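You operate a simulated robot arm through the tools that you are given. There is no shell and no other tool.

You are at the controls of a simulated robot arm. One attempt, no reset.

## Task
Take the blue filter and put it on the front of the syrup table. Take the ribbed yellow filter and put it on the upper shelf of the steel rack. Fetch the yellow-labelled white bottle and stand it on the upper deck of the store trolley. Take the rod and leave it on the upper deck of the store trolley. Take the black tape roll on the top of the lab bench and put it away on the upper shelf of the steel rack. Take the red sink plug and put it on the top of the lab bench. Push the spares door of the workbench shut. Do these in any order. Set down upright: blue filter, yellow-labelled white bottle.

The check looks at the end state, three seconds after you hand in, the way a careful person would. Anything else that was tipped, shoved, dropped, spilled or broken makes it a failure.

## Robot
A 5-joint arm with a three-finger gripper on a trunk, on a base that moves. Base frame: it is fixed to the floor where the robot stands at the start and does not move with it; the origin is under the middle of the robot, x ahead of it, y to its left, z up. Readings come in mm, degrees, newtons and seconds.
With the tool pointing down near the work surface it reaches from about 300 to 640 mm from the robot's upright axis, wherever it stands. Its first joint turns from -166.0 to 166.0 degrees. Places, roughly: black tape roll (6x6x2 cm) [600, -1700, 900]; blue filter (5x5x9 cm) [500, -100, 900]; front of the syrup table [500, 1000, 900]; red sink plug (7x7x6 cm) [500, -2100, 1200]; ribbed yellow filter (4x4x11 cm) [400, -500, 900]; rod (5x4x17 cm) [500, -1700, 1000]; spares door of the workbench [200, -3100, 500]; top of the lab bench [700, -700, 900]; upper deck of the store trolley [-1500, -3800, 700]; upper shelf of the steel rack (24x144 cm) [-1740, 1780, 520]; yellow-labelled white bottle [500, -1500, 1000]. The tool tilts only in the upright plane through the base axis and itself; it spins freely about its own axis. Payload 1.37 kg.
The tool frame sits at the grasp point between the pads (the TCP): z along the fingers, y along the line on which they close. The tips reach 16 mm beyond it. The gripper opens to 101 mm; its body begins 82 mm behind the TCP.
Orientation is told as [roll, pitch, yaw] about the base's x, y, z axes, in that order, counted from this pose: with the fingers straight down and closing along the base's y, the tool's x points along the base's -x, its y along +y and its z along -z.

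## Interface
- The arm moves only by the tool play_rows. Its argument "plan" is a list of rows, each an object of numbers (a shift or turn left out is 0, a gripper value left out holds the last): "dx", "dy", "dz": the shift along the tool's x, y, z in units of 30 mm (1.0 is 30 mm); "ax", "ay", "az": the turn, a rotation vector about the tool's x, y, z in units of 6 degrees (1.0 is 6 degrees); "gripper": the finger opening in m, from 0 to 0.101. In form: [{"dx": .., "dy": .., "dz": .., "ax": .., "ay": .., "az": .., "gripper": ..}, ...]. A call has 1 to 20 rows; each row shifts and turns the commanded pose from where the row before left it, along the tool's axes as they then stand. A call with a number of a shift or a turn outside -1 to 1 is refused whole. Each row takes 0.2 s and may step no farther than 50 mm and 8.6 degrees from the row before; otherwise, or with a gripper value out of range, the whole call is refused. Where a pose cannot be reached the arm comes as near as it can. A force on the tool above 40 N (or 10 N above the force at the start of the call, whichever is more), or a blocked arm, ends the call early, and 0.2 s more pass. The fingers move at their own pace (about 45 mm/s each) and stop on an object; they squeeze with about 26 N. The grip force told is the motor's: it shows also when the fingers shut on nothing. Time passes only in rows, and 0.2 s behind the last, so rows that do not move let the fingers close. It gives the time, the measured TCP pose, the force on the tool (base axes), the opening and the grip force at its end, in the units of the frame above (readings bear some noise), with the torque about the TCP (base axes, N m) and any sound that the robot's microphone picked up.
- Cameras (640 x 400 px; columns grow to the right, rows downward): "scene" is now at [14, 138.1, 1560.2]; the picture's right is [-0.45, -0.89, 0.00], its down [-0.64, 0.32, -0.70] and it looks along [0.62, -0.32, -0.71] (base axes); focal length 249 px, centre (320, 200). "wrist" rides on the gripper at [72, 20, -104] in the tool frame; the picture's right is [-0.26, 0.96, 0.00], its down [-0.76, -0.21, -0.62] and it looks along [-0.60, -0.16, 0.78] (tool axes); focal length 265 px, centre (320, 200). There is no depth. A picture from a camera that has moved, and an enlarged one, comes with that camera's place and axes in the base frame and with its lens.
- capture(camera): a new picture of that camera. The clock stands still meanwhile.
- move_column(by): slides the trunk up (or, below 0, down) by that many mm; the arm and the scene camera ride with it, the base frame stays. It gives what a move gives, with no picture.
- steer(legs): drives the robot by 1 to 6 legs, each [ahead, left, turn to the left] in mm, mm and degrees, along the robot's own axes; the way and the turn of a leg run together, so that a leg with both is an arc; at most 1500 mm and 180 degrees a leg. The arm and the cameras ride along, it lands a little off, and it stops where it bumps. It gives what a move gives.
- turn_head(pan, tilt): turns the head with the scene camera to pan (to the left, within 155 degrees either way) and tilt (down, from -29 to 69), counted from straight ahead of the robot. It gives what a move gives.
- zoom(camera, box): a new picture of the part [left, top, right, bottom] of that camera's present view, enlarged. The clock stands still meanwhile.
- job_done(): hands the job in; it is judged then, once.

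Places have to be worked out from the pictures, the camera data and where the tool is seen. Open the gripper and draw the arm clear of the work before you hand the job in, unless the task says otherwise.

The tools are called after "Call:" as a command line: name --argument value ..., lists and objects as JSON in quotes. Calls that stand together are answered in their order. play_rows: Moves the arm, as the interface text tells. Its arguments: {"type":"object","properties":{"plan":{"type":"array"}},"required":["plan"]} The other tools are called the same way: move_column (by) moves the trunk up or down; steer (legs) drives the base; turn_head (pan, tilt) turns the head that bears the scene camera; capture (camera) takes a picture; zoom (camera, box) takes an enlarged picture of a part of a camera's view; job_done () hands the job in.

At the start:

```text
time: 0.0
position: [256.9, -350.9, 1201.9]
ee_rot: [0.0, -0.1, -0.1]
force: [0.5, -0.2, -0.1]
ft_torque: [-0.02, -0.02, -0.01]
gripper_width: 100.2
gripper_force: 0.1
trunk travel left (down, up): [-500.0, 90.0]
robot x, y, heading: [-0.7, -3.3, 0.2]
head pan, tilt (commanded): [-27.0, 45.6]
```

scene: 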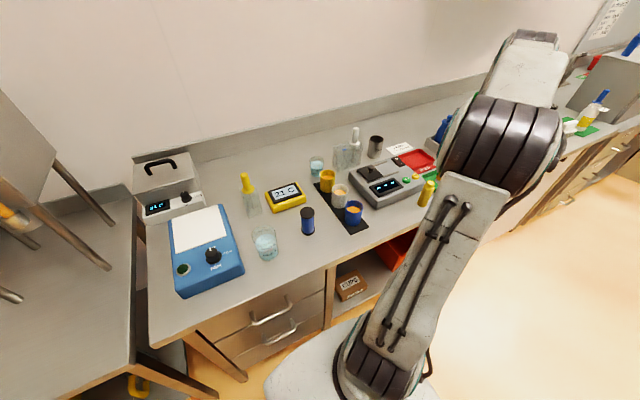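
wrist: 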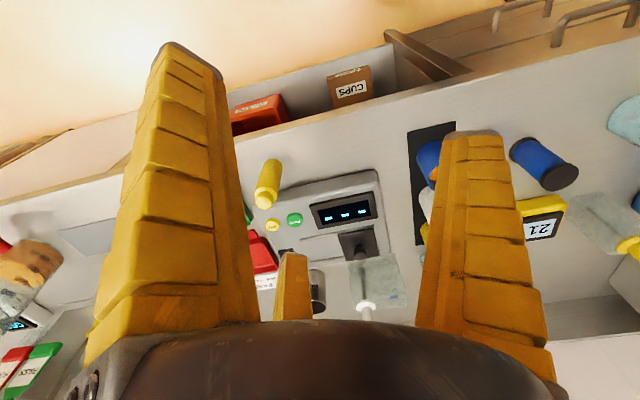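

I'll start by looking around more closely at the workbench near the robot: zooming in on the blue filter and yellow filter area.

Call:
zoom --camera "scene" --box '[220, 120, 460, 270]'

Call:
capture --camera "wrist"

```text
2.67 times, centred on (340, 195) of scene
camera zoom: at [14.0, 138.1, 1560.2], right [-0.45, -0.89, 0.0], down [-0.64, 0.32, -0.7], along [0.62, -0.32, -0.71], focal length 663 px, centre (267, 213)
```

zoom: 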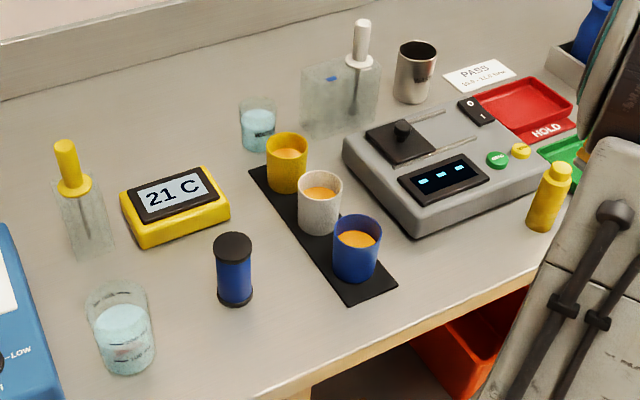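

```text
taken
camera wrist: at [184.4, -330.8, 1305.4], right [0.26, 0.96, 0.0], down [0.76, -0.21, 0.62], along [0.6, -0.16, -0.78], focal length 265 px, centre (320, 200)
```

wrist: 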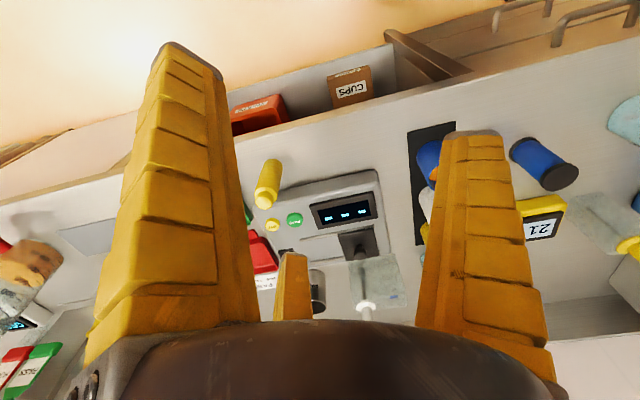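

The blue filter (black caps) triangulates to about (474, -56), with its top at z≈1000, so the bench top is near z≈910. I'll survey the rest of the room with the head before acting.

Call:
turn_head --pan 60 --tilt 35

Call:
capture --camera "scene"

Call:
turn_head --pan 130 --tilt 25

Call:
capture --camera "scene"

Call:
turn_head --pan -75 --tilt 25

Call:
capture --camera "scene"

Call:
turn_head --pan -135 --tilt 20

Call:
capture --camera "scene"

```text
time: 1.6
position: [257.5, -350.7, 1201.9]
ee_rot: [0.0, 0.0, 0.1]
force: [0.6, 0.2, 0.3]
ft_torque: [-0.02, 0.0, -0.01]
gripper_width: 100.2
gripper_force: 0.1
trunk travel left (down, up): [-500.0, 90.0]
robot x, y, heading: [-1.4, -1.8, 0.1]
head pan, tilt (commanded): [60.0, 35.0]
```

```text
taken
camera scene: at [-14.0, 251.0, 1575.8], right [0.87, -0.5, 0.0], down [-0.29, -0.5, -0.82], along [0.41, 0.71, -0.57], focal length 249 px, centre (320, 200)
```

scene: 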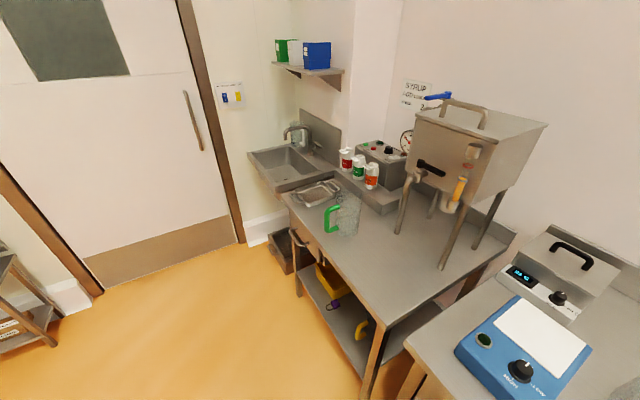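

```text
time: 3.0
position: [257.2, -351.9, 1200.3]
ee_rot: [0.1, 0.0, 0.0]
force: [0.3, -0.3, -0.4]
ft_torque: [-0.02, -0.04, 0.03]
gripper_width: 100.5
gripper_force: 0.1
trunk travel left (down, up): [-500.0, 90.0]
robot x, y, heading: [1.0, 0.9, 0.0]
head pan, tilt (commanded): [130.0, 25.0]
```

```text
taken
camera scene: at [-117.2, 245.4, 1591.6], right [0.77, 0.64, 0.0], down [0.27, -0.32, -0.91], along [-0.58, 0.69, -0.42], focal length 249 px, centre (320, 200)
```

scene: 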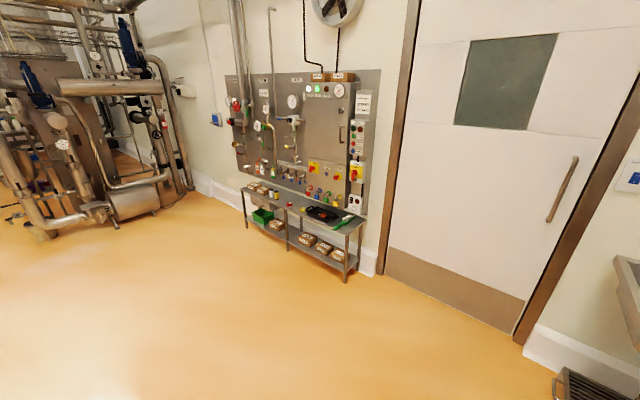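

```text
time: 6.0
position: [257.0, -351.5, 1200.8]
ee_rot: [0.0, 0.0, 0.0]
force: [-0.6, -0.6, -0.2]
ft_torque: [0.01, 0.01, 0.03]
gripper_width: 100.5
gripper_force: 0.0
trunk travel left (down, up): [-500.0, 90.0]
robot x, y, heading: [-0.3, -1.6, 0.0]
head pan, tilt (commanded): [-75.0, 25.0]
```

```text
taken
camera scene: at [-34.2, 85.8, 1591.6], right [-0.97, -0.26, 0.0], down [-0.11, 0.41, -0.91], along [0.23, -0.88, -0.42], focal length 249 px, centre (320, 200)
```

scene: 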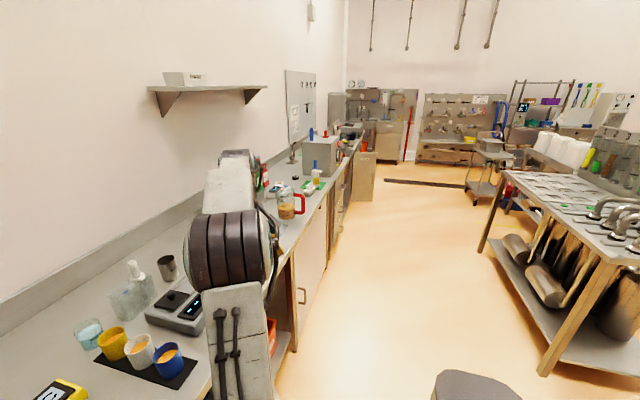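

```text
time: 7.3
position: [257.3, -351.5, 1201.2]
ee_rot: [-0.1, 0.0, 0.0]
force: [-0.8, 0.0, -0.1]
ft_torque: [-0.02, -0.01, -0.05]
gripper_width: 100.5
gripper_force: 0.2
trunk travel left (down, up): [-500.0, 90.0]
robot x, y, heading: [1.3, 0.5, -0.2]
head pan, tilt (commanded): [-135.0, 20.0]
```

```text
taken
camera scene: at [-123.9, 108.9, 1599.7], right [-0.71, 0.71, 0.0], down [0.24, 0.24, -0.94], along [-0.66, -0.67, -0.34], focal length 249 px, centre (320, 200)
```

scene: 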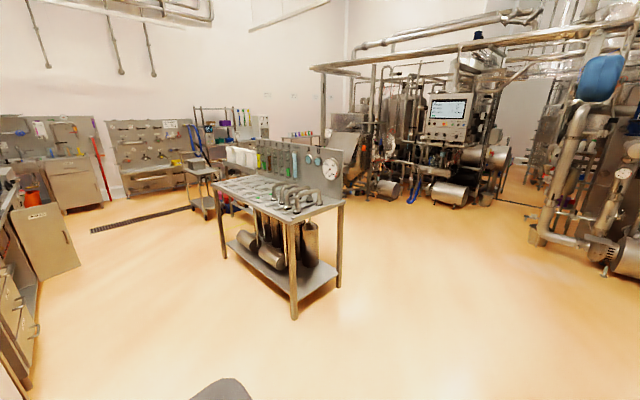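

The survey shows the syrup table to the left (front edge at x≈345, top z≈880), the steel rack behind-left against the panel wall, and the store trolley at the far end. I'll check how the three fingers look when partly closed before picking anything.

Call:
play_rows --plan '[{"gripper": 0.045}, {}, {}, {}, {}]'

Call:
capture --camera "wrist"

Call:
turn_head --pan -10 --tilt 50

Call:
capture --camera "scene"

```text
time: 8.5
position: [256.6, -351.4, 1202.3]
ee_rot: [0.0, 0.0, 0.0]
force: [0.3, 0.0, -0.9]
ft_torque: [0.0, 0.03, -0.01]
gripper_width: 49.0
gripper_force: 3.3
trunk travel left (down, up): [-500.0, 90.0]
robot x, y, heading: [0.7, -2.7, -0.1]
head pan, tilt (commanded): [-135.0, 20.0]
```

```text
taken
camera wrist: at [184.4, -330.9, 1305.4], right [0.26, 0.96, 0.0], down [0.76, -0.21, 0.62], along [0.6, -0.16, -0.78], focal length 265 px, centre (320, 200)
```

wrist: 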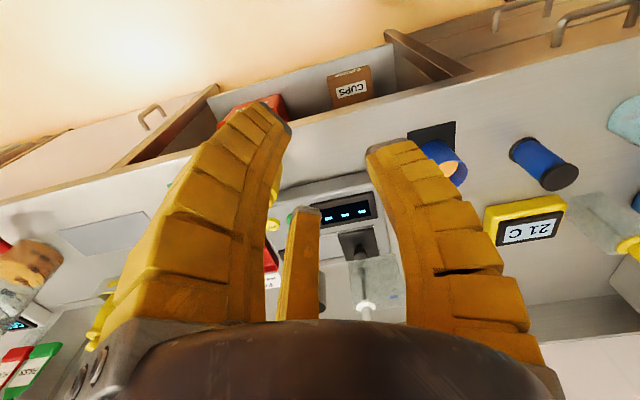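

```text
time: 10.6
position: [256.6, -351.1, 1201.1]
ee_rot: [0.0, 0.0, 0.0]
force: [-0.2, 0.0, -0.1]
ft_torque: [0.02, 0.01, -0.04]
gripper_width: 48.9
gripper_force: 3.0
trunk travel left (down, up): [-500.0, 90.0]
robot x, y, heading: [-2.6, -2.9, 0.0]
head pan, tilt (commanded): [-10.0, 50.0]
```

```text
taken
camera scene: at [17.8, 161.3, 1554.1], right [-0.17, -0.98, 0.0], down [-0.75, 0.13, -0.64], along [0.63, -0.11, -0.77], focal length 249 px, centre (320, 200)
```

scene: 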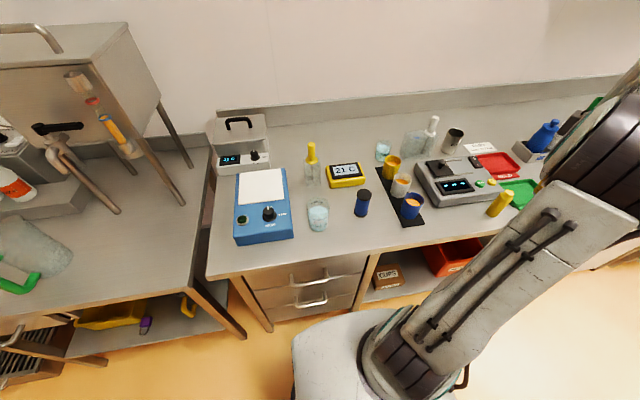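

With fingers at ~49 mm the pair on the -y side and the single finger on +y curve inward nicely. The blue filter refines to about (473, -52); I move the open gripper above it at z≈1180 and look with the wrist camera.

Call:
play_rows --plan '[{"dx": -0.72, "dy": 1.0, "gripper": 0.1}, {"dx": -0.72, "dy": 1.0}, {"dx": -0.72, "dy": 1.0}, {"dx": -0.72, "dy": 1.0}, {"dx": -0.72, "dy": 1.0}, {"dx": -0.72, "dy": 1.0}, {"dx": -0.72, "dy": 1.0}, {"dx": -0.72, "dy": 1.0}, {"dx": -0.72, "dy": 1.0}, {"dx": -0.72, "dy": 1.0}, {}]'

Call:
capture --camera "wrist"

Call:
capture --camera "scene"

```text
time: 13.0
position: [472.8, -50.1, 1199.4]
ee_rot: [-0.1, 0.0, 0.0]
force: [0.0, 0.3, 0.3]
ft_torque: [0.01, -0.02, 0.01]
gripper_width: 100.0
gripper_force: 0.0
trunk travel left (down, up): [-500.0, 90.0]
robot x, y, heading: [3.3, 1.6, 0.0]
head pan, tilt (commanded): [-10.0, 50.0]
```

```text
taken
camera wrist: at [401.1, -30.2, 1303.8], right [0.27, 0.96, 0.0], down [0.76, -0.21, 0.62], along [0.6, -0.16, -0.78], focal length 265 px, centre (320, 200)
```

wrist: 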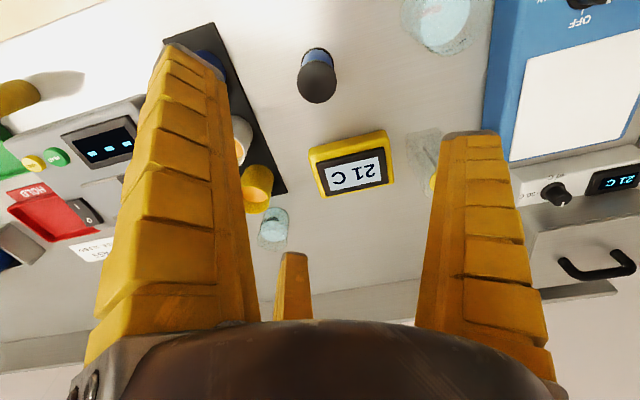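

```text
taken
camera scene: at [17.6, 161.3, 1554.1], right [-0.17, -0.98, 0.0], down [-0.75, 0.13, -0.64], along [0.63, -0.11, -0.77], focal length 249 px, centre (320, 200)
```

scene: 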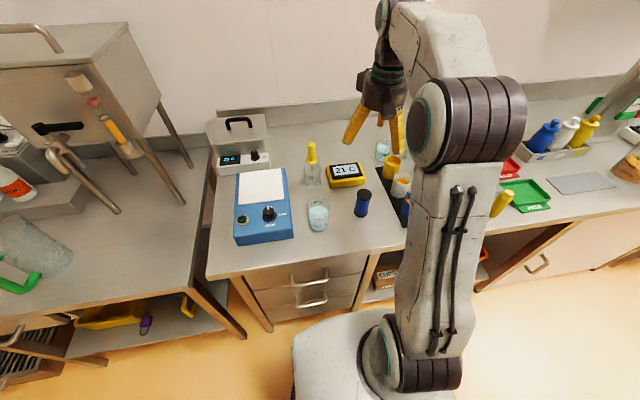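

The wrist view places the filter's axis at about (476, -54) with its top near z≈990, well clear of the cups and beaker. I shift slightly and descend to just above its top.

Call:
play_rows --plan '[{"dx": -0.1, "dy": -0.12, "gripper": 0.088}, {"dz": 1.0}, {"dz": 1.0}, {"dz": 1.0}, {"dz": 1.0}, {"dz": 1.0}, {"dz": 1.0}, {}]'

Call:
capture --camera "wrist"

Call:
zoom --camera "scene" --box '[240, 100, 480, 250]'

```text
time: 14.8
position: [476.0, -55.6, 1020.2]
ee_rot: [0.0, -0.1, 0.0]
force: [1.3, 0.8, 0.0]
ft_torque: [0.02, 0.01, -0.02]
gripper_width: 89.3
gripper_force: 1.3
trunk travel left (down, up): [-500.0, 90.0]
robot x, y, heading: [-0.5, 0.4, 0.1]
head pan, tilt (commanded): [-10.0, 50.0]
```

```text
taken
camera wrist: at [403.4, -34.9, 1124.2], right [0.26, 0.96, 0.0], down [0.76, -0.21, 0.62], along [0.6, -0.16, -0.78], focal length 265 px, centre (320, 200)
```

wrist: 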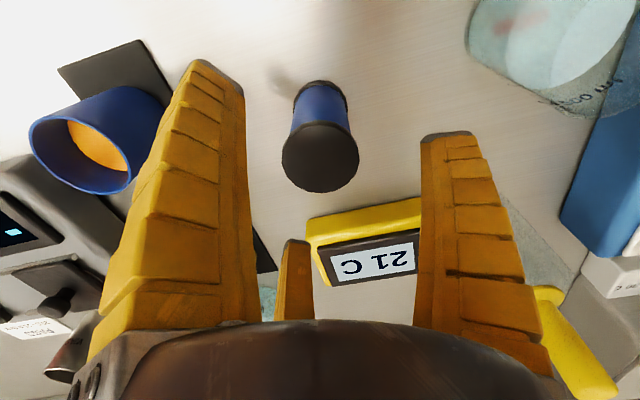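

```text
2.67 times, centred on (360, 175) of scene
camera zoom: at [17.8, 161.5, 1554.1], right [-0.17, -0.98, 0.0], down [-0.75, 0.13, -0.64], along [0.63, -0.11, -0.77], focal length 663 px, centre (213, 267)
```

zoom: 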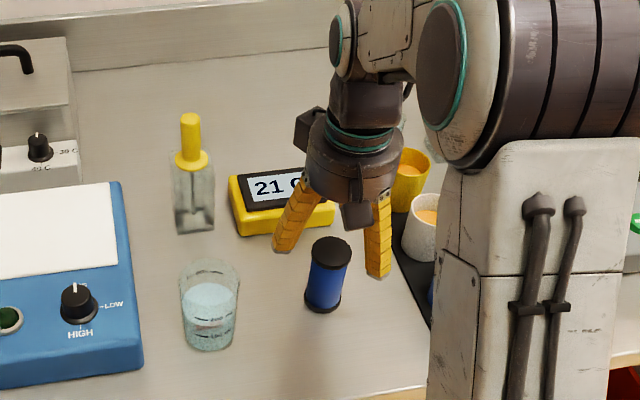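

The filter is centred between the fingers at about (476.5, -54). I descend to z≈950 and close on it.

Call:
play_rows --plan '[{"dy": 0.04, "dz": 0.8}, {"dz": 0.8}, {"dz": 0.75}, {}, {"gripper": 0.03}, {}, {}, {}, {}, {}]'

Call:
capture --camera "wrist"

```text
time: 17.0
position: [475.9, -54.3, 953.2]
ee_rot: [0.0, -0.2, 0.0]
force: [0.7, 0.6, 7.4]
ft_torque: [-0.02, 0.02, 0.02]
gripper_width: 38.9
gripper_force: 25.4
trunk travel left (down, up): [-500.0, 90.0]
robot x, y, heading: [-0.2, -2.0, -0.1]
head pan, tilt (commanded): [-10.0, 50.0]
```

```text
taken
camera wrist: at [402.6, -34.3, 1056.3], right [0.26, 0.96, 0.0], down [0.75, -0.21, 0.62], along [0.6, -0.16, -0.78], focal length 265 px, centre (320, 200)
```

wrist: 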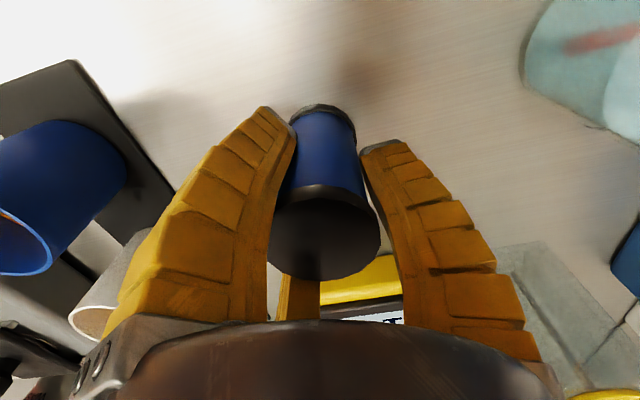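

The filter is held (39 mm wide, 25 N). I lift it straight up, then back off from the bench before driving left.

Call:
play_rows --plan '[{"dz": -0.5}, {"dz": -1.0}, {"dz": -1.0}, {"dz": -1.0}, {"dz": -1.0}, {"dz": -1.0}, {"dz": -1.0}, {}]'

Call:
steer --legs '[[-350, 0, 0], [0, 950, 0]]'

Call:
turn_head --pan 0 --tilt 45

Call:
capture --camera "scene"

Call:
capture --camera "wrist"

```text
time: 18.8
position: [475.9, -53.0, 1145.4]
ee_rot: [0.1, 0.0, 0.1]
force: [-0.2, 0.0, -0.1]
ft_torque: [0.04, -0.02, -0.04]
gripper_width: 37.6
gripper_force: 26.2
trunk travel left (down, up): [-500.0, 90.0]
robot x, y, heading: [0.7, 1.8, -0.2]
head pan, tilt (commanded): [-10.0, 50.0]
```

```text
time: 25.6
position: [122.7, 917.9, 1144.9]
ee_rot: [0.0, 0.0, 1.2]
force: [0.2, -0.1, -0.7]
ft_torque: [-0.02, -0.01, -0.02]
gripper_width: 37.2
gripper_force: 25.8
trunk travel left (down, up): [-500.0, 90.0]
robot x, y, heading: [-355.3, 961.9, 1.3]
head pan, tilt (commanded): [-10.0, 50.0]
```

```text
time: 26.3
position: [123.1, 918.5, 1145.1]
ee_rot: [0.0, 0.0, 1.2]
force: [1.0, -0.2, -1.1]
ft_torque: [-0.02, -0.01, -0.01]
gripper_width: 37.7
gripper_force: 27.1
trunk travel left (down, up): [-500.0, 90.0]
robot x, y, heading: [-358.5, 962.6, 1.1]
head pan, tilt (commanded): [0.0, 45.0]
```

```text
taken
camera scene: at [-334.7, 1136.2, 1561.0], right [0.02, -1.0, 0.0], down [-0.71, -0.01, -0.71], along [0.71, 0.01, -0.71], focal length 249 px, centre (320, 200)
```

scene: 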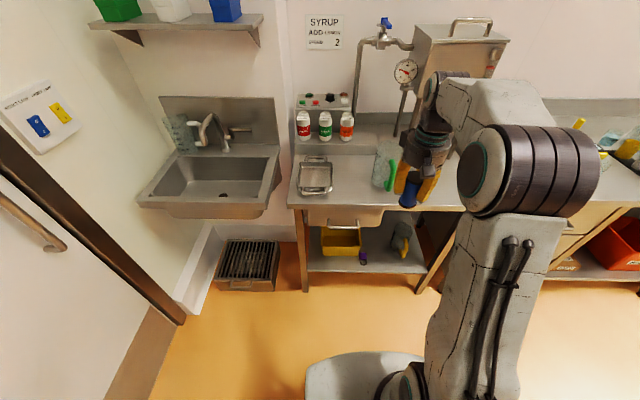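

```text
taken
camera wrist: at [50.1, 936.7, 1249.0], right [0.24, 0.97, 0.0], down [0.76, -0.19, 0.62], along [0.6, -0.15, -0.78], focal length 265 px, centre (320, 200)
```

wrist: 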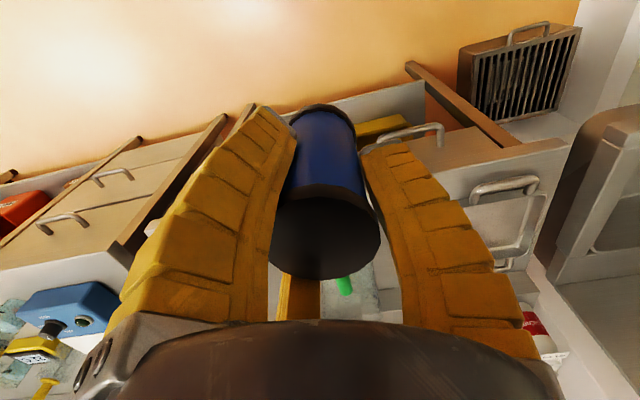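

I'm in front of the syrup table; the free strip lies between the steel pan (left) and the green-handled jug (right). Let me zoom in to measure it.

Call:
zoom --camera "scene" --box '[270, 110, 430, 210]'

Call:
zoom --camera "wrist" --box '[320, 150, 640, 350]'

```text
4.00 times, centred on (350, 160) of scene
camera zoom: at [-334.7, 1136.2, 1561.0], right [0.02, -1.0, 0.0], down [-0.71, -0.01, -0.71], along [0.71, 0.01, -0.71], focal length 995 px, centre (200, 360)
```

zoom: 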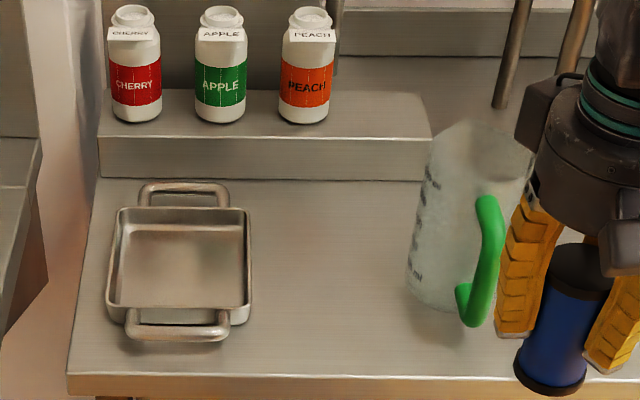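

```text
2.00 times, centred on (480, 250) of wrist
camera zoom: at [50.1, 936.7, 1249.0], right [0.24, 0.97, 0.0], down [0.76, -0.19, 0.62], along [0.6, -0.15, -0.78], focal length 531 px, centre (0, 100)
```

zoom: 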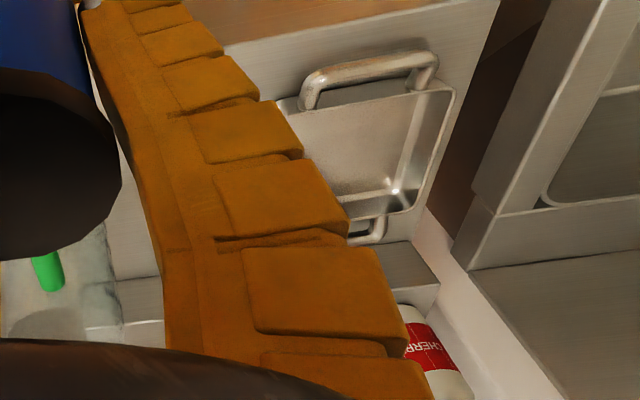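

The gap between pan (y≈1095) and jug (y≈934) centres on y≈1014; I'll set the filter at about (440, 1014). Driving left 95 mm, then ahead 300 mm.

Call:
steer --legs '[[0, 92, -1.2], [300, 0, 0]]'

Call:
capture --camera "scene"

Call:
capture --camera "wrist"

```text
time: 29.1
position: [425.3, 998.7, 1144.5]
ee_rot: [0.1, 0.0, -0.2]
force: [0.9, -0.8, -0.9]
ft_torque: [-0.01, 0.02, -0.04]
gripper_width: 37.3
gripper_force: 26.2
trunk travel left (down, up): [-500.0, 90.0]
robot x, y, heading: [-50.2, 1050.5, -0.0]
head pan, tilt (commanded): [0.0, 45.0]
```

```text
taken
camera scene: at [-27.8, 1226.8, 1561.0], right [0.0, -1.0, 0.0], down [-0.71, 0.0, -0.71], along [0.71, 0.0, -0.71], focal length 249 px, centre (320, 200)
```

scene: 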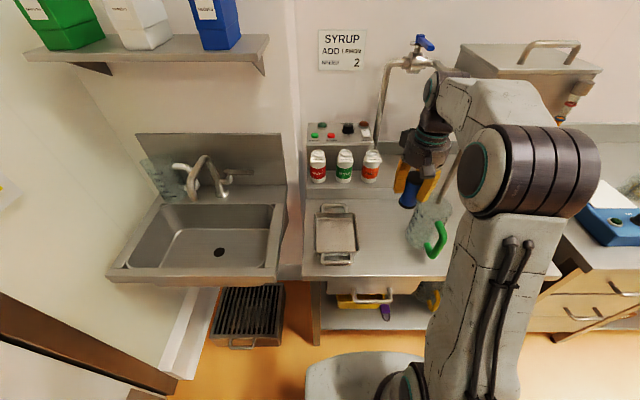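

```text
taken
camera wrist: at [352.2, 1018.6, 1248.7], right [0.27, 0.96, 0.0], down [0.76, -0.21, 0.62], along [0.6, -0.17, -0.78], focal length 265 px, centre (320, 200)
```

wrist: 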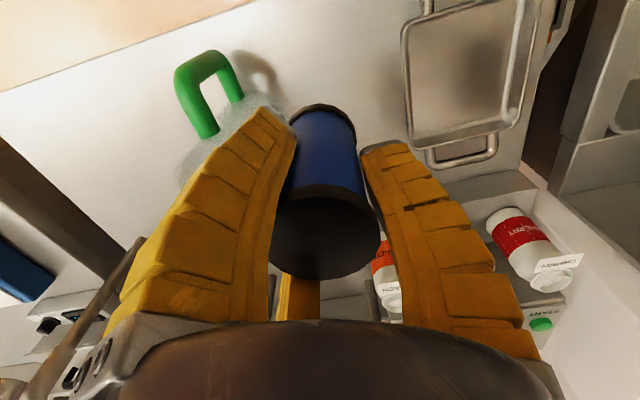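

I'll measure the table height by viewing the front edge and pan from both cameras at higher magnification.

Call:
zoom --camera "scene" --box '[290, 180, 450, 280]'

Call:
zoom --camera "wrist" --box '[0, 0, 320, 200]'

Call:
zoom --camera "wrist" --box '[360, 0, 600, 150]'

```text
4.00 times, centred on (370, 230) of scene
camera zoom: at [-27.8, 1226.8, 1561.0], right [0.0, -1.0, 0.0], down [-0.71, 0.0, -0.71], along [0.71, 0.0, -0.71], focal length 995 px, centre (120, 80)
```

zoom: 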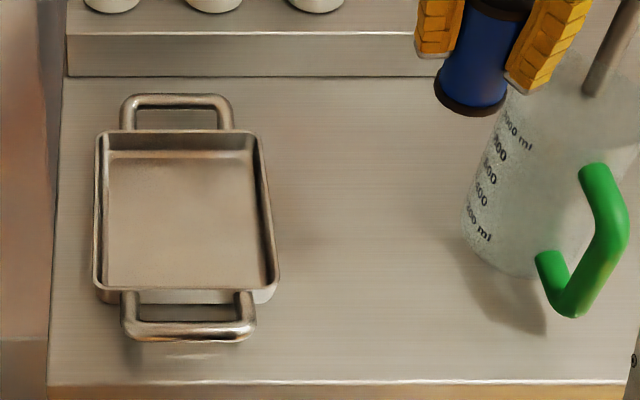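

```text
2.00 times, centred on (160, 100) of wrist
camera zoom: at [352.2, 1018.6, 1248.7], right [0.27, 0.96, 0.0], down [0.76, -0.21, 0.62], along [0.6, -0.17, -0.78], focal length 531 px, centre (640, 400)
```

zoom: 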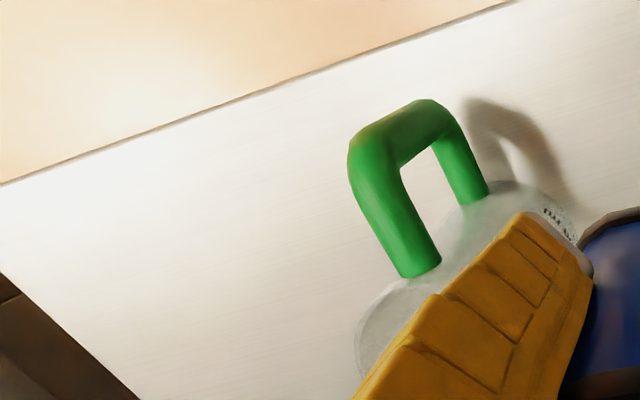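

```text
2.67 times, centred on (480, 75) of wrist
camera zoom: at [352.2, 1018.6, 1248.7], right [0.27, 0.96, 0.0], down [0.76, -0.21, 0.62], along [0.6, -0.17, -0.78], focal length 708 px, centre (-107, 533)
```

zoom: 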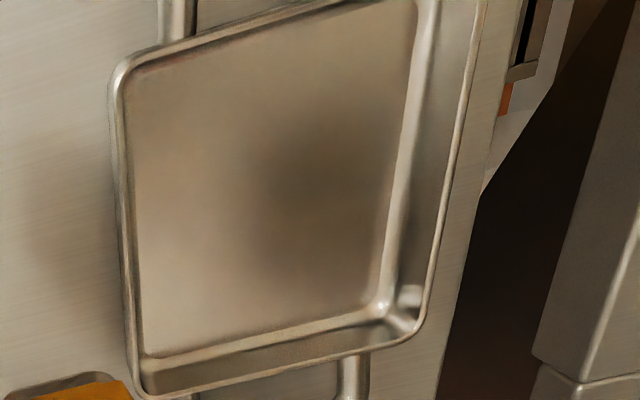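

The front edge puts the syrup table top at z≈868, so the filter's base should touch with the TCP near 923–926. I shift to (455, 1017) and descend most of the way.

Call:
play_rows --plan '[{"dx": -0.5, "dy": 0.31}, {"dx": -0.5, "dy": 0.31}, {"dz": 1.0}, {"dz": 1.0}, {"dz": 1.0}, {"dz": 1.0}, {"dz": 1.0}, {"dz": 1.0}, {"dz": 0.3}, {}]'

Call:
zoom --camera "scene" --box '[290, 180, 450, 280]'

Call:
capture --camera "wrist"

```text
time: 31.3
position: [452.9, 1016.9, 954.7]
ee_rot: [0.1, -0.1, -0.1]
force: [0.7, -0.3, 0.3]
ft_torque: [0.01, 0.03, 0.0]
gripper_width: 37.5
gripper_force: 25.9
trunk travel left (down, up): [-500.0, 90.0]
robot x, y, heading: [-52.9, 1048.5, 0.0]
head pan, tilt (commanded): [0.0, 45.0]
```

```text
4.00 times, centred on (370, 230) of scene
camera zoom: at [-28.7, 1226.8, 1561.0], right [0.0, -1.0, 0.0], down [-0.71, 0.0, -0.71], along [0.71, 0.0, -0.71], focal length 995 px, centre (120, 80)
```

zoom: 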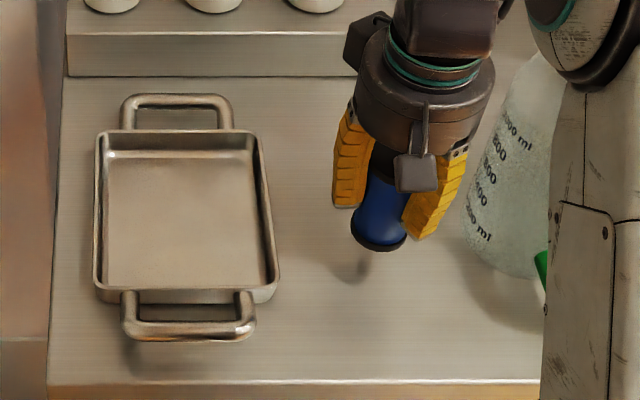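

```text
taken
camera wrist: at [381.2, 1037.4, 1059.3], right [0.27, 0.96, 0.0], down [0.76, -0.21, 0.62], along [0.6, -0.17, -0.78], focal length 265 px, centre (320, 200)
```

wrist: 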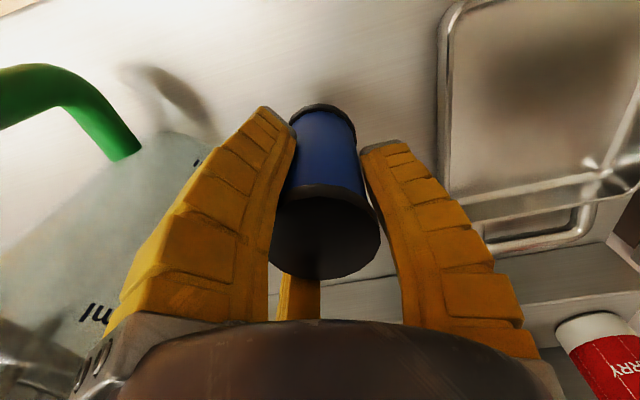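

Filter is ~25–30 mm above the table, with clear space both sides. I lower slowly, watching the vertical force.

Call:
play_rows --plan '[{"dz": 0.25}, {"dz": 0.25}, {"dz": 0.1}, {}]'

Call:
play_rows --plan '[{"dz": 0.12}, {"dz": 0.1}, {}]'

```text
time: 32.3
position: [452.1, 1016.6, 937.8]
ee_rot: [0.0, 0.0, -0.1]
force: [0.1, 0.6, -1.2]
ft_torque: [0.0, 0.03, 0.02]
gripper_width: 37.4
gripper_force: 26.6
trunk travel left (down, up): [-500.0, 90.0]
robot x, y, heading: [-56.3, 1050.9, -0.1]
head pan, tilt (commanded): [0.0, 45.0]
```

```text
time: 33.1
position: [453.5, 1017.5, 931.1]
ee_rot: [0.0, 0.0, 0.0]
force: [-0.1, -0.3, -0.6]
ft_torque: [0.03, 0.0, 0.0]
gripper_width: 37.5
gripper_force: 26.3
trunk travel left (down, up): [-500.0, 90.0]
robot x, y, heading: [-50.8, 1049.1, 0.0]
head pan, tilt (commanded): [0.0, 45.0]
```

No contact yet at z=931. Continuing in small steps.

Call:
play_rows --plan '[{"dz": 0.1}, {}]'

Call:
play_rows --plan '[{"dz": 0.1}, {}]'

Call:
play_rows --plan '[{"dz": 0.1}, {}]'

Call:
zoom --camera "scene" --box '[330, 200, 430, 262]'

```text
time: 33.7
position: [454.2, 1017.3, 928.2]
ee_rot: [0.0, 0.0, -0.2]
force: [0.1, 0.5, -1.0]
ft_torque: [0.03, 0.01, -0.01]
gripper_width: 37.3
gripper_force: 25.6
trunk travel left (down, up): [-500.0, 90.0]
robot x, y, heading: [-56.0, 1052.8, -0.0]
head pan, tilt (commanded): [0.0, 45.0]
```

```text
time: 34.3
position: [452.8, 1017.2, 925.3]
ee_rot: [0.0, 0.1, -0.1]
force: [-0.1, -0.2, -0.5]
ft_torque: [-0.02, 0.05, -0.01]
gripper_width: 37.0
gripper_force: 25.8
trunk travel left (down, up): [-500.0, 90.0]
robot x, y, heading: [-47.9, 1050.5, 0.1]
head pan, tilt (commanded): [0.0, 45.0]
```

```text
time: 34.9
position: [452.5, 1015.7, 921.8]
ee_rot: [-0.2, 0.0, -0.1]
force: [-0.4, -0.2, -0.3]
ft_torque: [0.02, 0.03, -0.03]
gripper_width: 37.8
gripper_force: 26.2
trunk travel left (down, up): [-500.0, 90.0]
robot x, y, heading: [-49.9, 1051.8, 0.1]
head pan, tilt (commanded): [0.0, 45.0]
```

```text
6.40 times, centred on (380, 231) of scene
camera zoom: at [-28.6, 1226.8, 1561.0], right [0.0, -1.0, 0.0], down [-0.71, 0.0, -0.71], along [0.71, 0.0, -0.71], focal length 1592 px, centre (-64, 2)
```

zoom: 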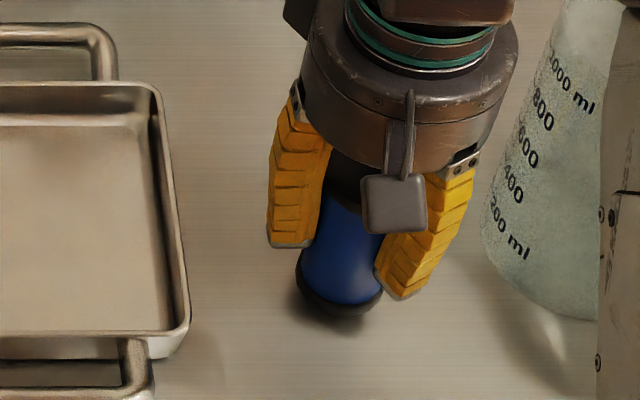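

The shadow is nearly touching the base. A few more small steps.

Call:
play_rows --plan '[{"dz": 0.1}, {}]'

Call:
play_rows --plan '[{"dz": 0.1}, {}]'

Call:
play_rows --plan '[{"dz": 0.08}, {}]'

```text
time: 35.5
position: [453.2, 1016.2, 917.7]
ee_rot: [-0.1, 0.0, -0.1]
force: [-0.3, -0.4, -0.6]
ft_torque: [-0.01, 0.0, 0.05]
gripper_width: 37.5
gripper_force: 25.9
trunk travel left (down, up): [-500.0, 90.0]
robot x, y, heading: [-53.4, 1050.4, 0.2]
head pan, tilt (commanded): [0.0, 45.0]
```

```text
time: 36.1
position: [453.5, 1017.2, 915.1]
ee_rot: [-0.1, 0.1, -0.1]
force: [0.1, -0.3, -0.9]
ft_torque: [-0.02, -0.02, -0.01]
gripper_width: 37.4
gripper_force: 25.5
trunk travel left (down, up): [-500.0, 90.0]
robot x, y, heading: [-53.4, 1051.0, -0.0]
head pan, tilt (commanded): [0.0, 45.0]
```

```text
time: 36.7
position: [454.0, 1016.8, 913.6]
ee_rot: [0.0, 0.0, -0.1]
force: [0.3, -0.4, -0.8]
ft_torque: [-0.01, 0.01, 0.02]
gripper_width: 37.3
gripper_force: 25.6
trunk travel left (down, up): [-500.0, 90.0]
robot x, y, heading: [-48.8, 1054.6, -0.1]
head pan, tilt (commanded): [0.0, 45.0]
```

Call:
play_rows --plan '[{"dz": 0.1}, {}]'

Call:
play_rows --plan '[{"dz": 0.1}, {}]'

Call:
zoom --camera "scene" --box '[330, 200, 430, 262]'

Call:
zoom --camera "wrist" --box '[240, 50, 400, 150]'

```text
time: 37.3
position: [453.8, 1015.9, 912.5]
ee_rot: [0.0, -0.3, -0.1]
force: [-0.2, -1.8, 16.6]
ft_torque: [-0.05, 0.17, 0.03]
gripper_width: 40.8
gripper_force: 25.8
trunk travel left (down, up): [-500.0, 90.0]
robot x, y, heading: [-53.0, 1053.3, -0.1]
head pan, tilt (commanded): [0.0, 45.0]
```

```text
time: 37.9
position: [454.5, 1017.0, 908.2]
ee_rot: [0.0, -0.2, 0.0]
force: [3.4, -1.4, 18.6]
ft_torque: [-0.08, -0.12, 0.01]
gripper_width: 41.6
gripper_force: 26.3
trunk travel left (down, up): [-500.0, 90.0]
robot x, y, heading: [-50.3, 1050.4, 0.2]
head pan, tilt (commanded): [0.0, 45.0]
```

```text
6.40 times, centred on (380, 231) of scene
camera zoom: at [-29.9, 1226.5, 1561.1], right [0.0, -1.0, 0.0], down [-0.71, 0.0, -0.71], along [0.71, 0.0, -0.71], focal length 1592 px, centre (-64, 2)
```

zoom: 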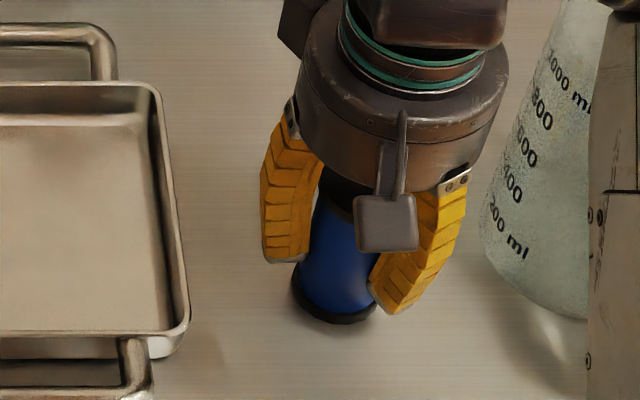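

```text
4.00 times, centred on (320, 100) of wrist
camera zoom: at [380.9, 1036.8, 1012.3], right [0.27, 0.96, 0.0], down [0.75, -0.21, 0.62], along [0.6, -0.17, -0.78], focal length 1062 px, centre (320, 600)
```

zoom: 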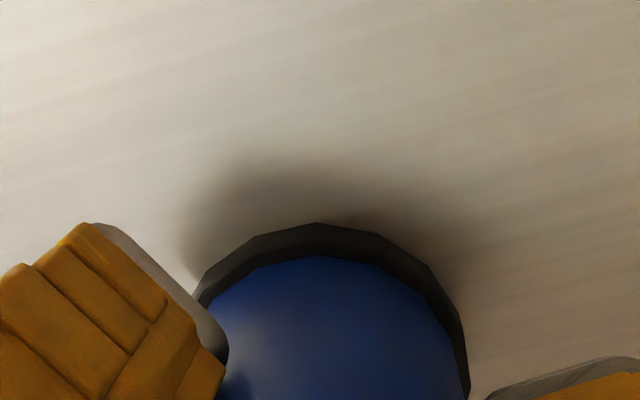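

The filter is resting on the table (18 N vertical). I open the fingers moderately and retreat straight up.

Call:
play_rows --plan '[{"gripper": 0.058}, {}, {}, {}]'

Call:
zoom --camera "scene" --box '[330, 200, 430, 262]'

Call:
capture --camera "wrist"

```text
time: 38.9
position: [453.3, 1017.6, 906.6]
ee_rot: [0.0, 0.0, 0.0]
force: [0.4, 0.7, 0.6]
ft_torque: [-0.02, 0.01, -0.01]
gripper_width: 61.3
gripper_force: 2.3
trunk travel left (down, up): [-500.0, 90.0]
robot x, y, heading: [-50.8, 1048.8, -0.0]
head pan, tilt (commanded): [0.0, 45.0]
```

```text
6.40 times, centred on (380, 231) of scene
camera zoom: at [-28.7, 1226.9, 1561.0], right [0.0, -1.0, 0.0], down [-0.71, 0.0, -0.71], along [0.71, 0.0, -0.71], focal length 1592 px, centre (-64, 2)
```

zoom: 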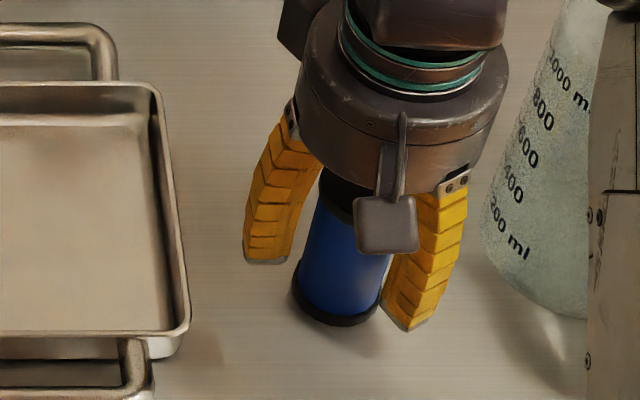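

```text
taken
camera wrist: at [381.0, 1037.1, 1011.5], right [0.27, 0.96, 0.0], down [0.76, -0.21, 0.62], along [0.6, -0.17, -0.78], focal length 265 px, centre (320, 200)
```

wrist: 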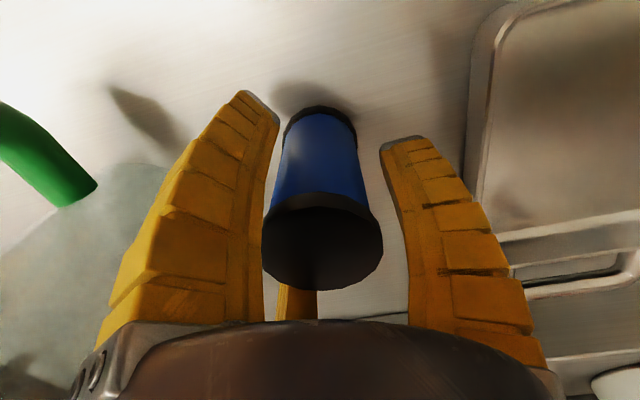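

Released and standing. Opening slightly more for clearance, then rising straight up.

Call:
play_rows --plan '[{"gripper": 0.068}, {}, {"dz": -0.6}, {"dz": -1.0}, {"dz": -1.0}, {"dz": -1.0}, {"dz": -1.0}, {"dz": -1.0}, {"dz": -1.0}, {"dz": -1.0}, {}]'

Call:
capture --camera "wrist"

Call:
zoom --camera "scene" --box '[290, 180, 450, 280]'

```text
time: 41.3
position: [452.4, 1016.3, 1137.9]
ee_rot: [0.0, 0.1, -0.1]
force: [0.0, 0.9, -0.2]
ft_torque: [-0.03, -0.02, -0.01]
gripper_width: 70.8
gripper_force: 1.6
trunk travel left (down, up): [-500.0, 90.0]
robot x, y, heading: [-51.4, 1049.5, -0.2]
head pan, tilt (commanded): [0.0, 45.0]
```

```text
taken
camera wrist: at [379.9, 1035.9, 1241.7], right [0.27, 0.96, 0.0], down [0.76, -0.21, 0.62], along [0.6, -0.17, -0.78], focal length 265 px, centre (320, 200)
```

wrist: 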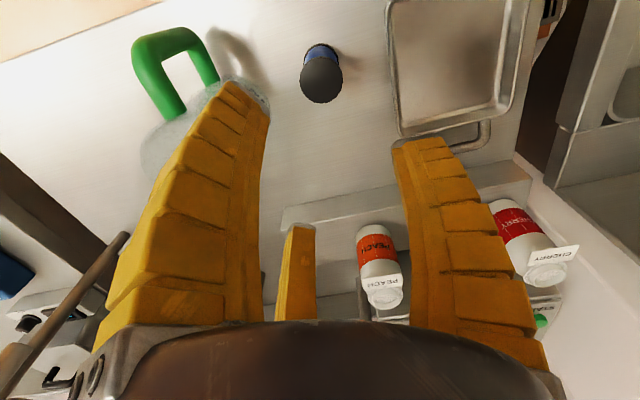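

```text
4.00 times, centred on (370, 230) of scene
camera zoom: at [-28.6, 1226.8, 1561.0], right [0.0, -1.0, 0.0], down [-0.71, 0.0, -0.71], along [0.71, 0.0, -0.71], focal length 995 px, centre (120, 80)
```

zoom: 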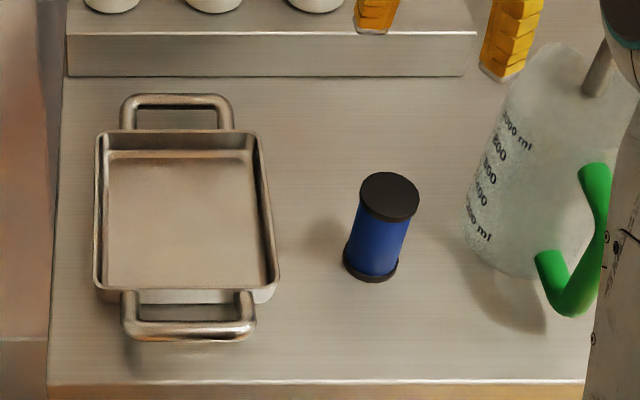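

The blue filter is standing upright on the syrup table. Now I back off and drive right toward the yellow filter at about (402, -487).

Call:
steer --legs '[[-320, 0, 0], [0, -1480, 0]]'

Call:
turn_head --pan -10 --tilt 48

Call:
capture --camera "scene"

Call:
capture --camera "wrist"

```text
time: 50.4
position: [117.2, -483.0, 1138.4]
ee_rot: [0.0, 0.0, -1.3]
force: [0.2, 0.0, -0.1]
ft_torque: [0.02, -0.04, 0.02]
gripper_width: 70.6
gripper_force: 2.4
trunk travel left (down, up): [-500.0, 90.0]
robot x, y, heading: [-389.2, -438.1, -1.3]
head pan, tilt (commanded): [0.0, 45.0]
```

```text
time: 51.1
position: [118.4, -483.1, 1136.7]
ee_rot: [0.0, 0.0, -1.3]
force: [-0.1, 0.9, 0.0]
ft_torque: [-0.03, -0.03, -0.01]
gripper_width: 71.0
gripper_force: 2.1
trunk travel left (down, up): [-500.0, 90.0]
robot x, y, heading: [-384.2, -434.1, -1.2]
head pan, tilt (commanded): [-10.0, 48.0]
```

```text
taken
camera scene: at [-362.9, -275.9, 1556.8], right [-0.2, -0.98, 0.0], down [-0.73, 0.14, -0.67], along [0.66, -0.13, -0.74], focal length 249 px, centre (320, 200)
```

scene: 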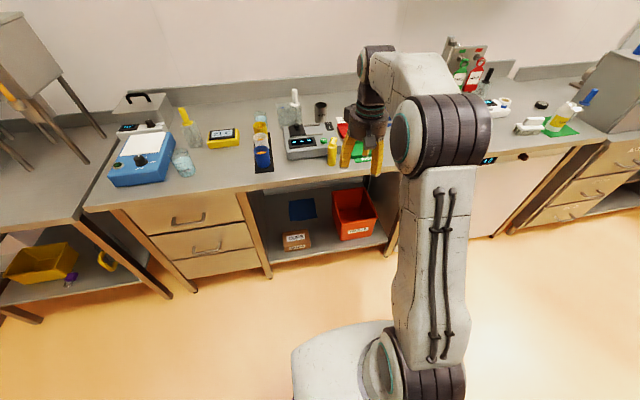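

```text
taken
camera wrist: at [45.6, -461.9, 1241.3], right [0.29, 0.96, 0.0], down [0.75, -0.22, 0.62], along [0.59, -0.18, -0.78], focal length 265 px, centre (320, 200)
```

wrist: 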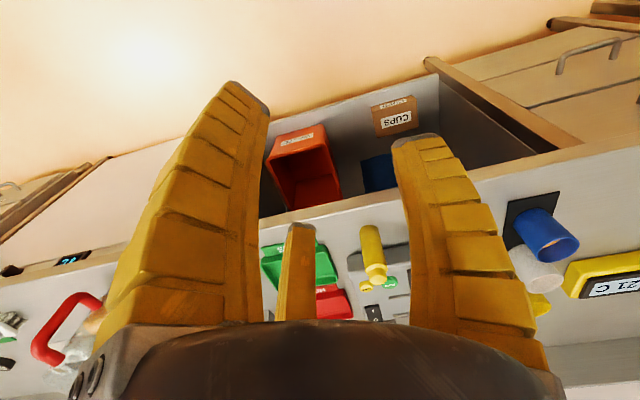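

The yellow filter appears at about (410, -476). I drive 290 mm ahead so it lies under the gripper, then look from above.

Call:
steer --legs '[[288, 0, 1.2]]'

Call:
capture --camera "wrist"

Call:
capture --camera "scene"

```text
time: 53.1
position: [412.0, -476.8, 1137.1]
ee_rot: [0.1, 0.0, -0.1]
force: [-0.1, -0.3, -0.5]
ft_torque: [-0.01, 0.01, 0.05]
gripper_width: 71.1
gripper_force: 1.9
trunk travel left (down, up): [-500.0, 90.0]
robot x, y, heading: [-90.9, -436.3, 0.2]
head pan, tilt (commanded): [-10.0, 48.0]
```

```text
taken
camera wrist: at [339.7, -456.7, 1241.0], right [0.27, 0.96, 0.0], down [0.76, -0.21, 0.62], along [0.6, -0.17, -0.78], focal length 265 px, centre (320, 200)
```

wrist: 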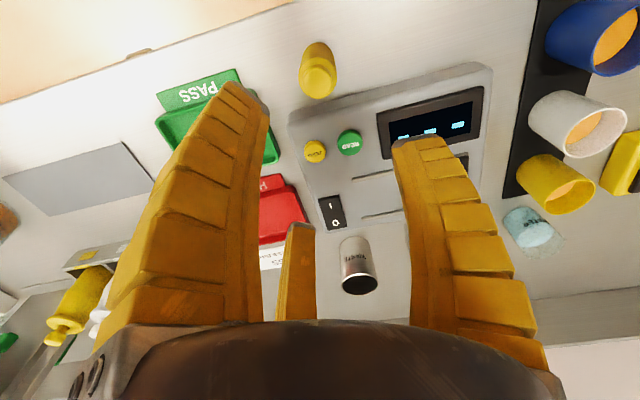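

```text
taken
camera scene: at [-72.3, -279.1, 1556.8], right [-0.18, -0.98, 0.0], down [-0.73, 0.13, -0.67], along [0.66, -0.12, -0.74], focal length 249 px, centre (320, 200)
```

scene: 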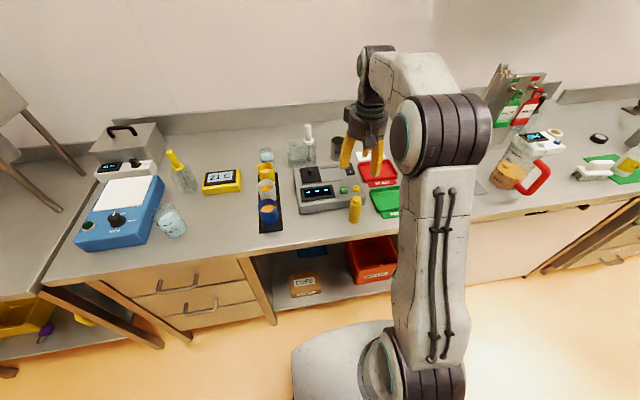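

The filter stands ~27 mm in front of the grey instrument's edge. The gripper is evidently a 3‑jaw at 120°, so rotating the tool by −30° yaw keeps the gap side free. Let me zoom to locate it precisely.

Call:
zoom --camera "wrist" --box '[240, 0, 400, 100]'

Call:
zoom --camera "scene" --box '[280, 150, 440, 250]'

```text
4.00 times, centred on (320, 50) of wrist
camera zoom: at [339.7, -456.7, 1241.0], right [0.27, 0.96, 0.0], down [0.76, -0.21, 0.62], along [0.6, -0.17, -0.78], focal length 1062 px, centre (320, 800)
```

zoom: 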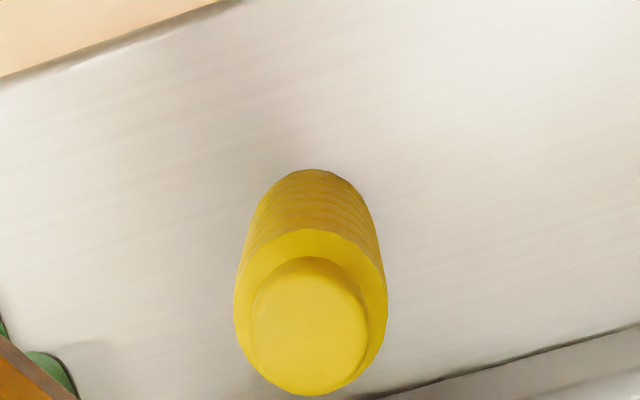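

```text
4.00 times, centred on (360, 200) of scene
camera zoom: at [-72.3, -279.1, 1556.8], right [-0.18, -0.98, 0.0], down [-0.73, 0.13, -0.67], along [0.66, -0.12, -0.74], focal length 995 px, centre (160, 200)
```

zoom: 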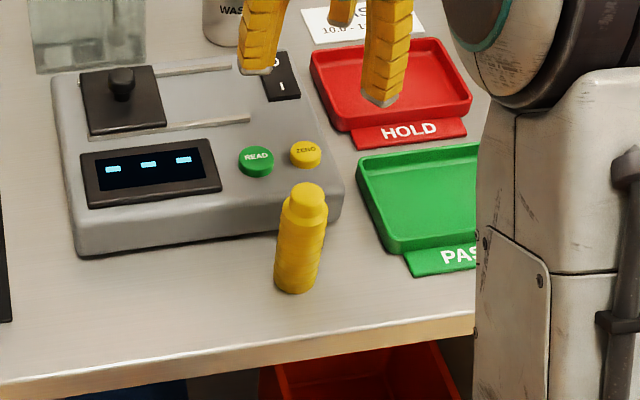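

The yellow filter's axis is at about (399, -476), top z≈1005, shoulder ≈985; the instrument's front is ~x 446. I shift, yaw the tool by -30°, and lower to just above it.

Call:
play_rows --plan '[{"dx": 0.43, "dy": 0.02, "gripper": 0.06}, {"az": 1.0}, {"az": 1.0}, {"az": 1.0}, {"az": 1.0}, {"az": 1.0}, {"dz": 1.0}, {"dz": 1.0}, {"dz": 1.0}, {}]'

Call:
capture --camera "wrist"

Call:
zoom --camera "scene" --box '[280, 140, 440, 240]'

```text
time: 55.3
position: [396.2, -477.2, 1047.1]
ee_rot: [0.0, 0.0, -30.1]
force: [-0.2, -0.3, 0.8]
ft_torque: [0.01, 0.01, -0.02]
gripper_width: 63.3
gripper_force: 2.2
trunk travel left (down, up): [-500.0, 90.0]
robot x, y, heading: [-92.5, -437.1, -0.3]
head pan, tilt (commanded): [-10.0, 48.0]
```

```text
taken
camera wrist: at [343.2, -422.6, 1151.4], right [0.71, 0.7, 0.0], down [0.55, -0.56, 0.62], along [0.44, -0.44, -0.78], focal length 265 px, centre (320, 200)
```

wrist: 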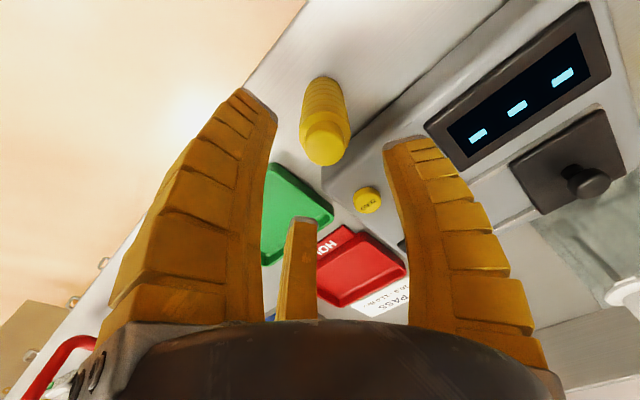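

```text
4.00 times, centred on (360, 190) of scene
camera zoom: at [-73.3, -279.1, 1556.8], right [-0.18, -0.98, 0.0], down [-0.73, 0.13, -0.67], along [0.66, -0.12, -0.74], focal length 995 px, centre (160, 240)
```

zoom: 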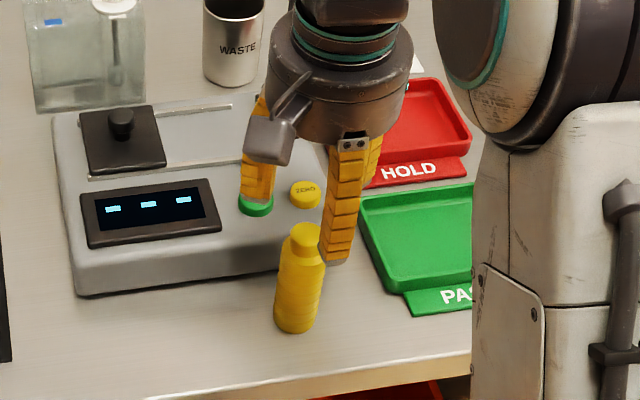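

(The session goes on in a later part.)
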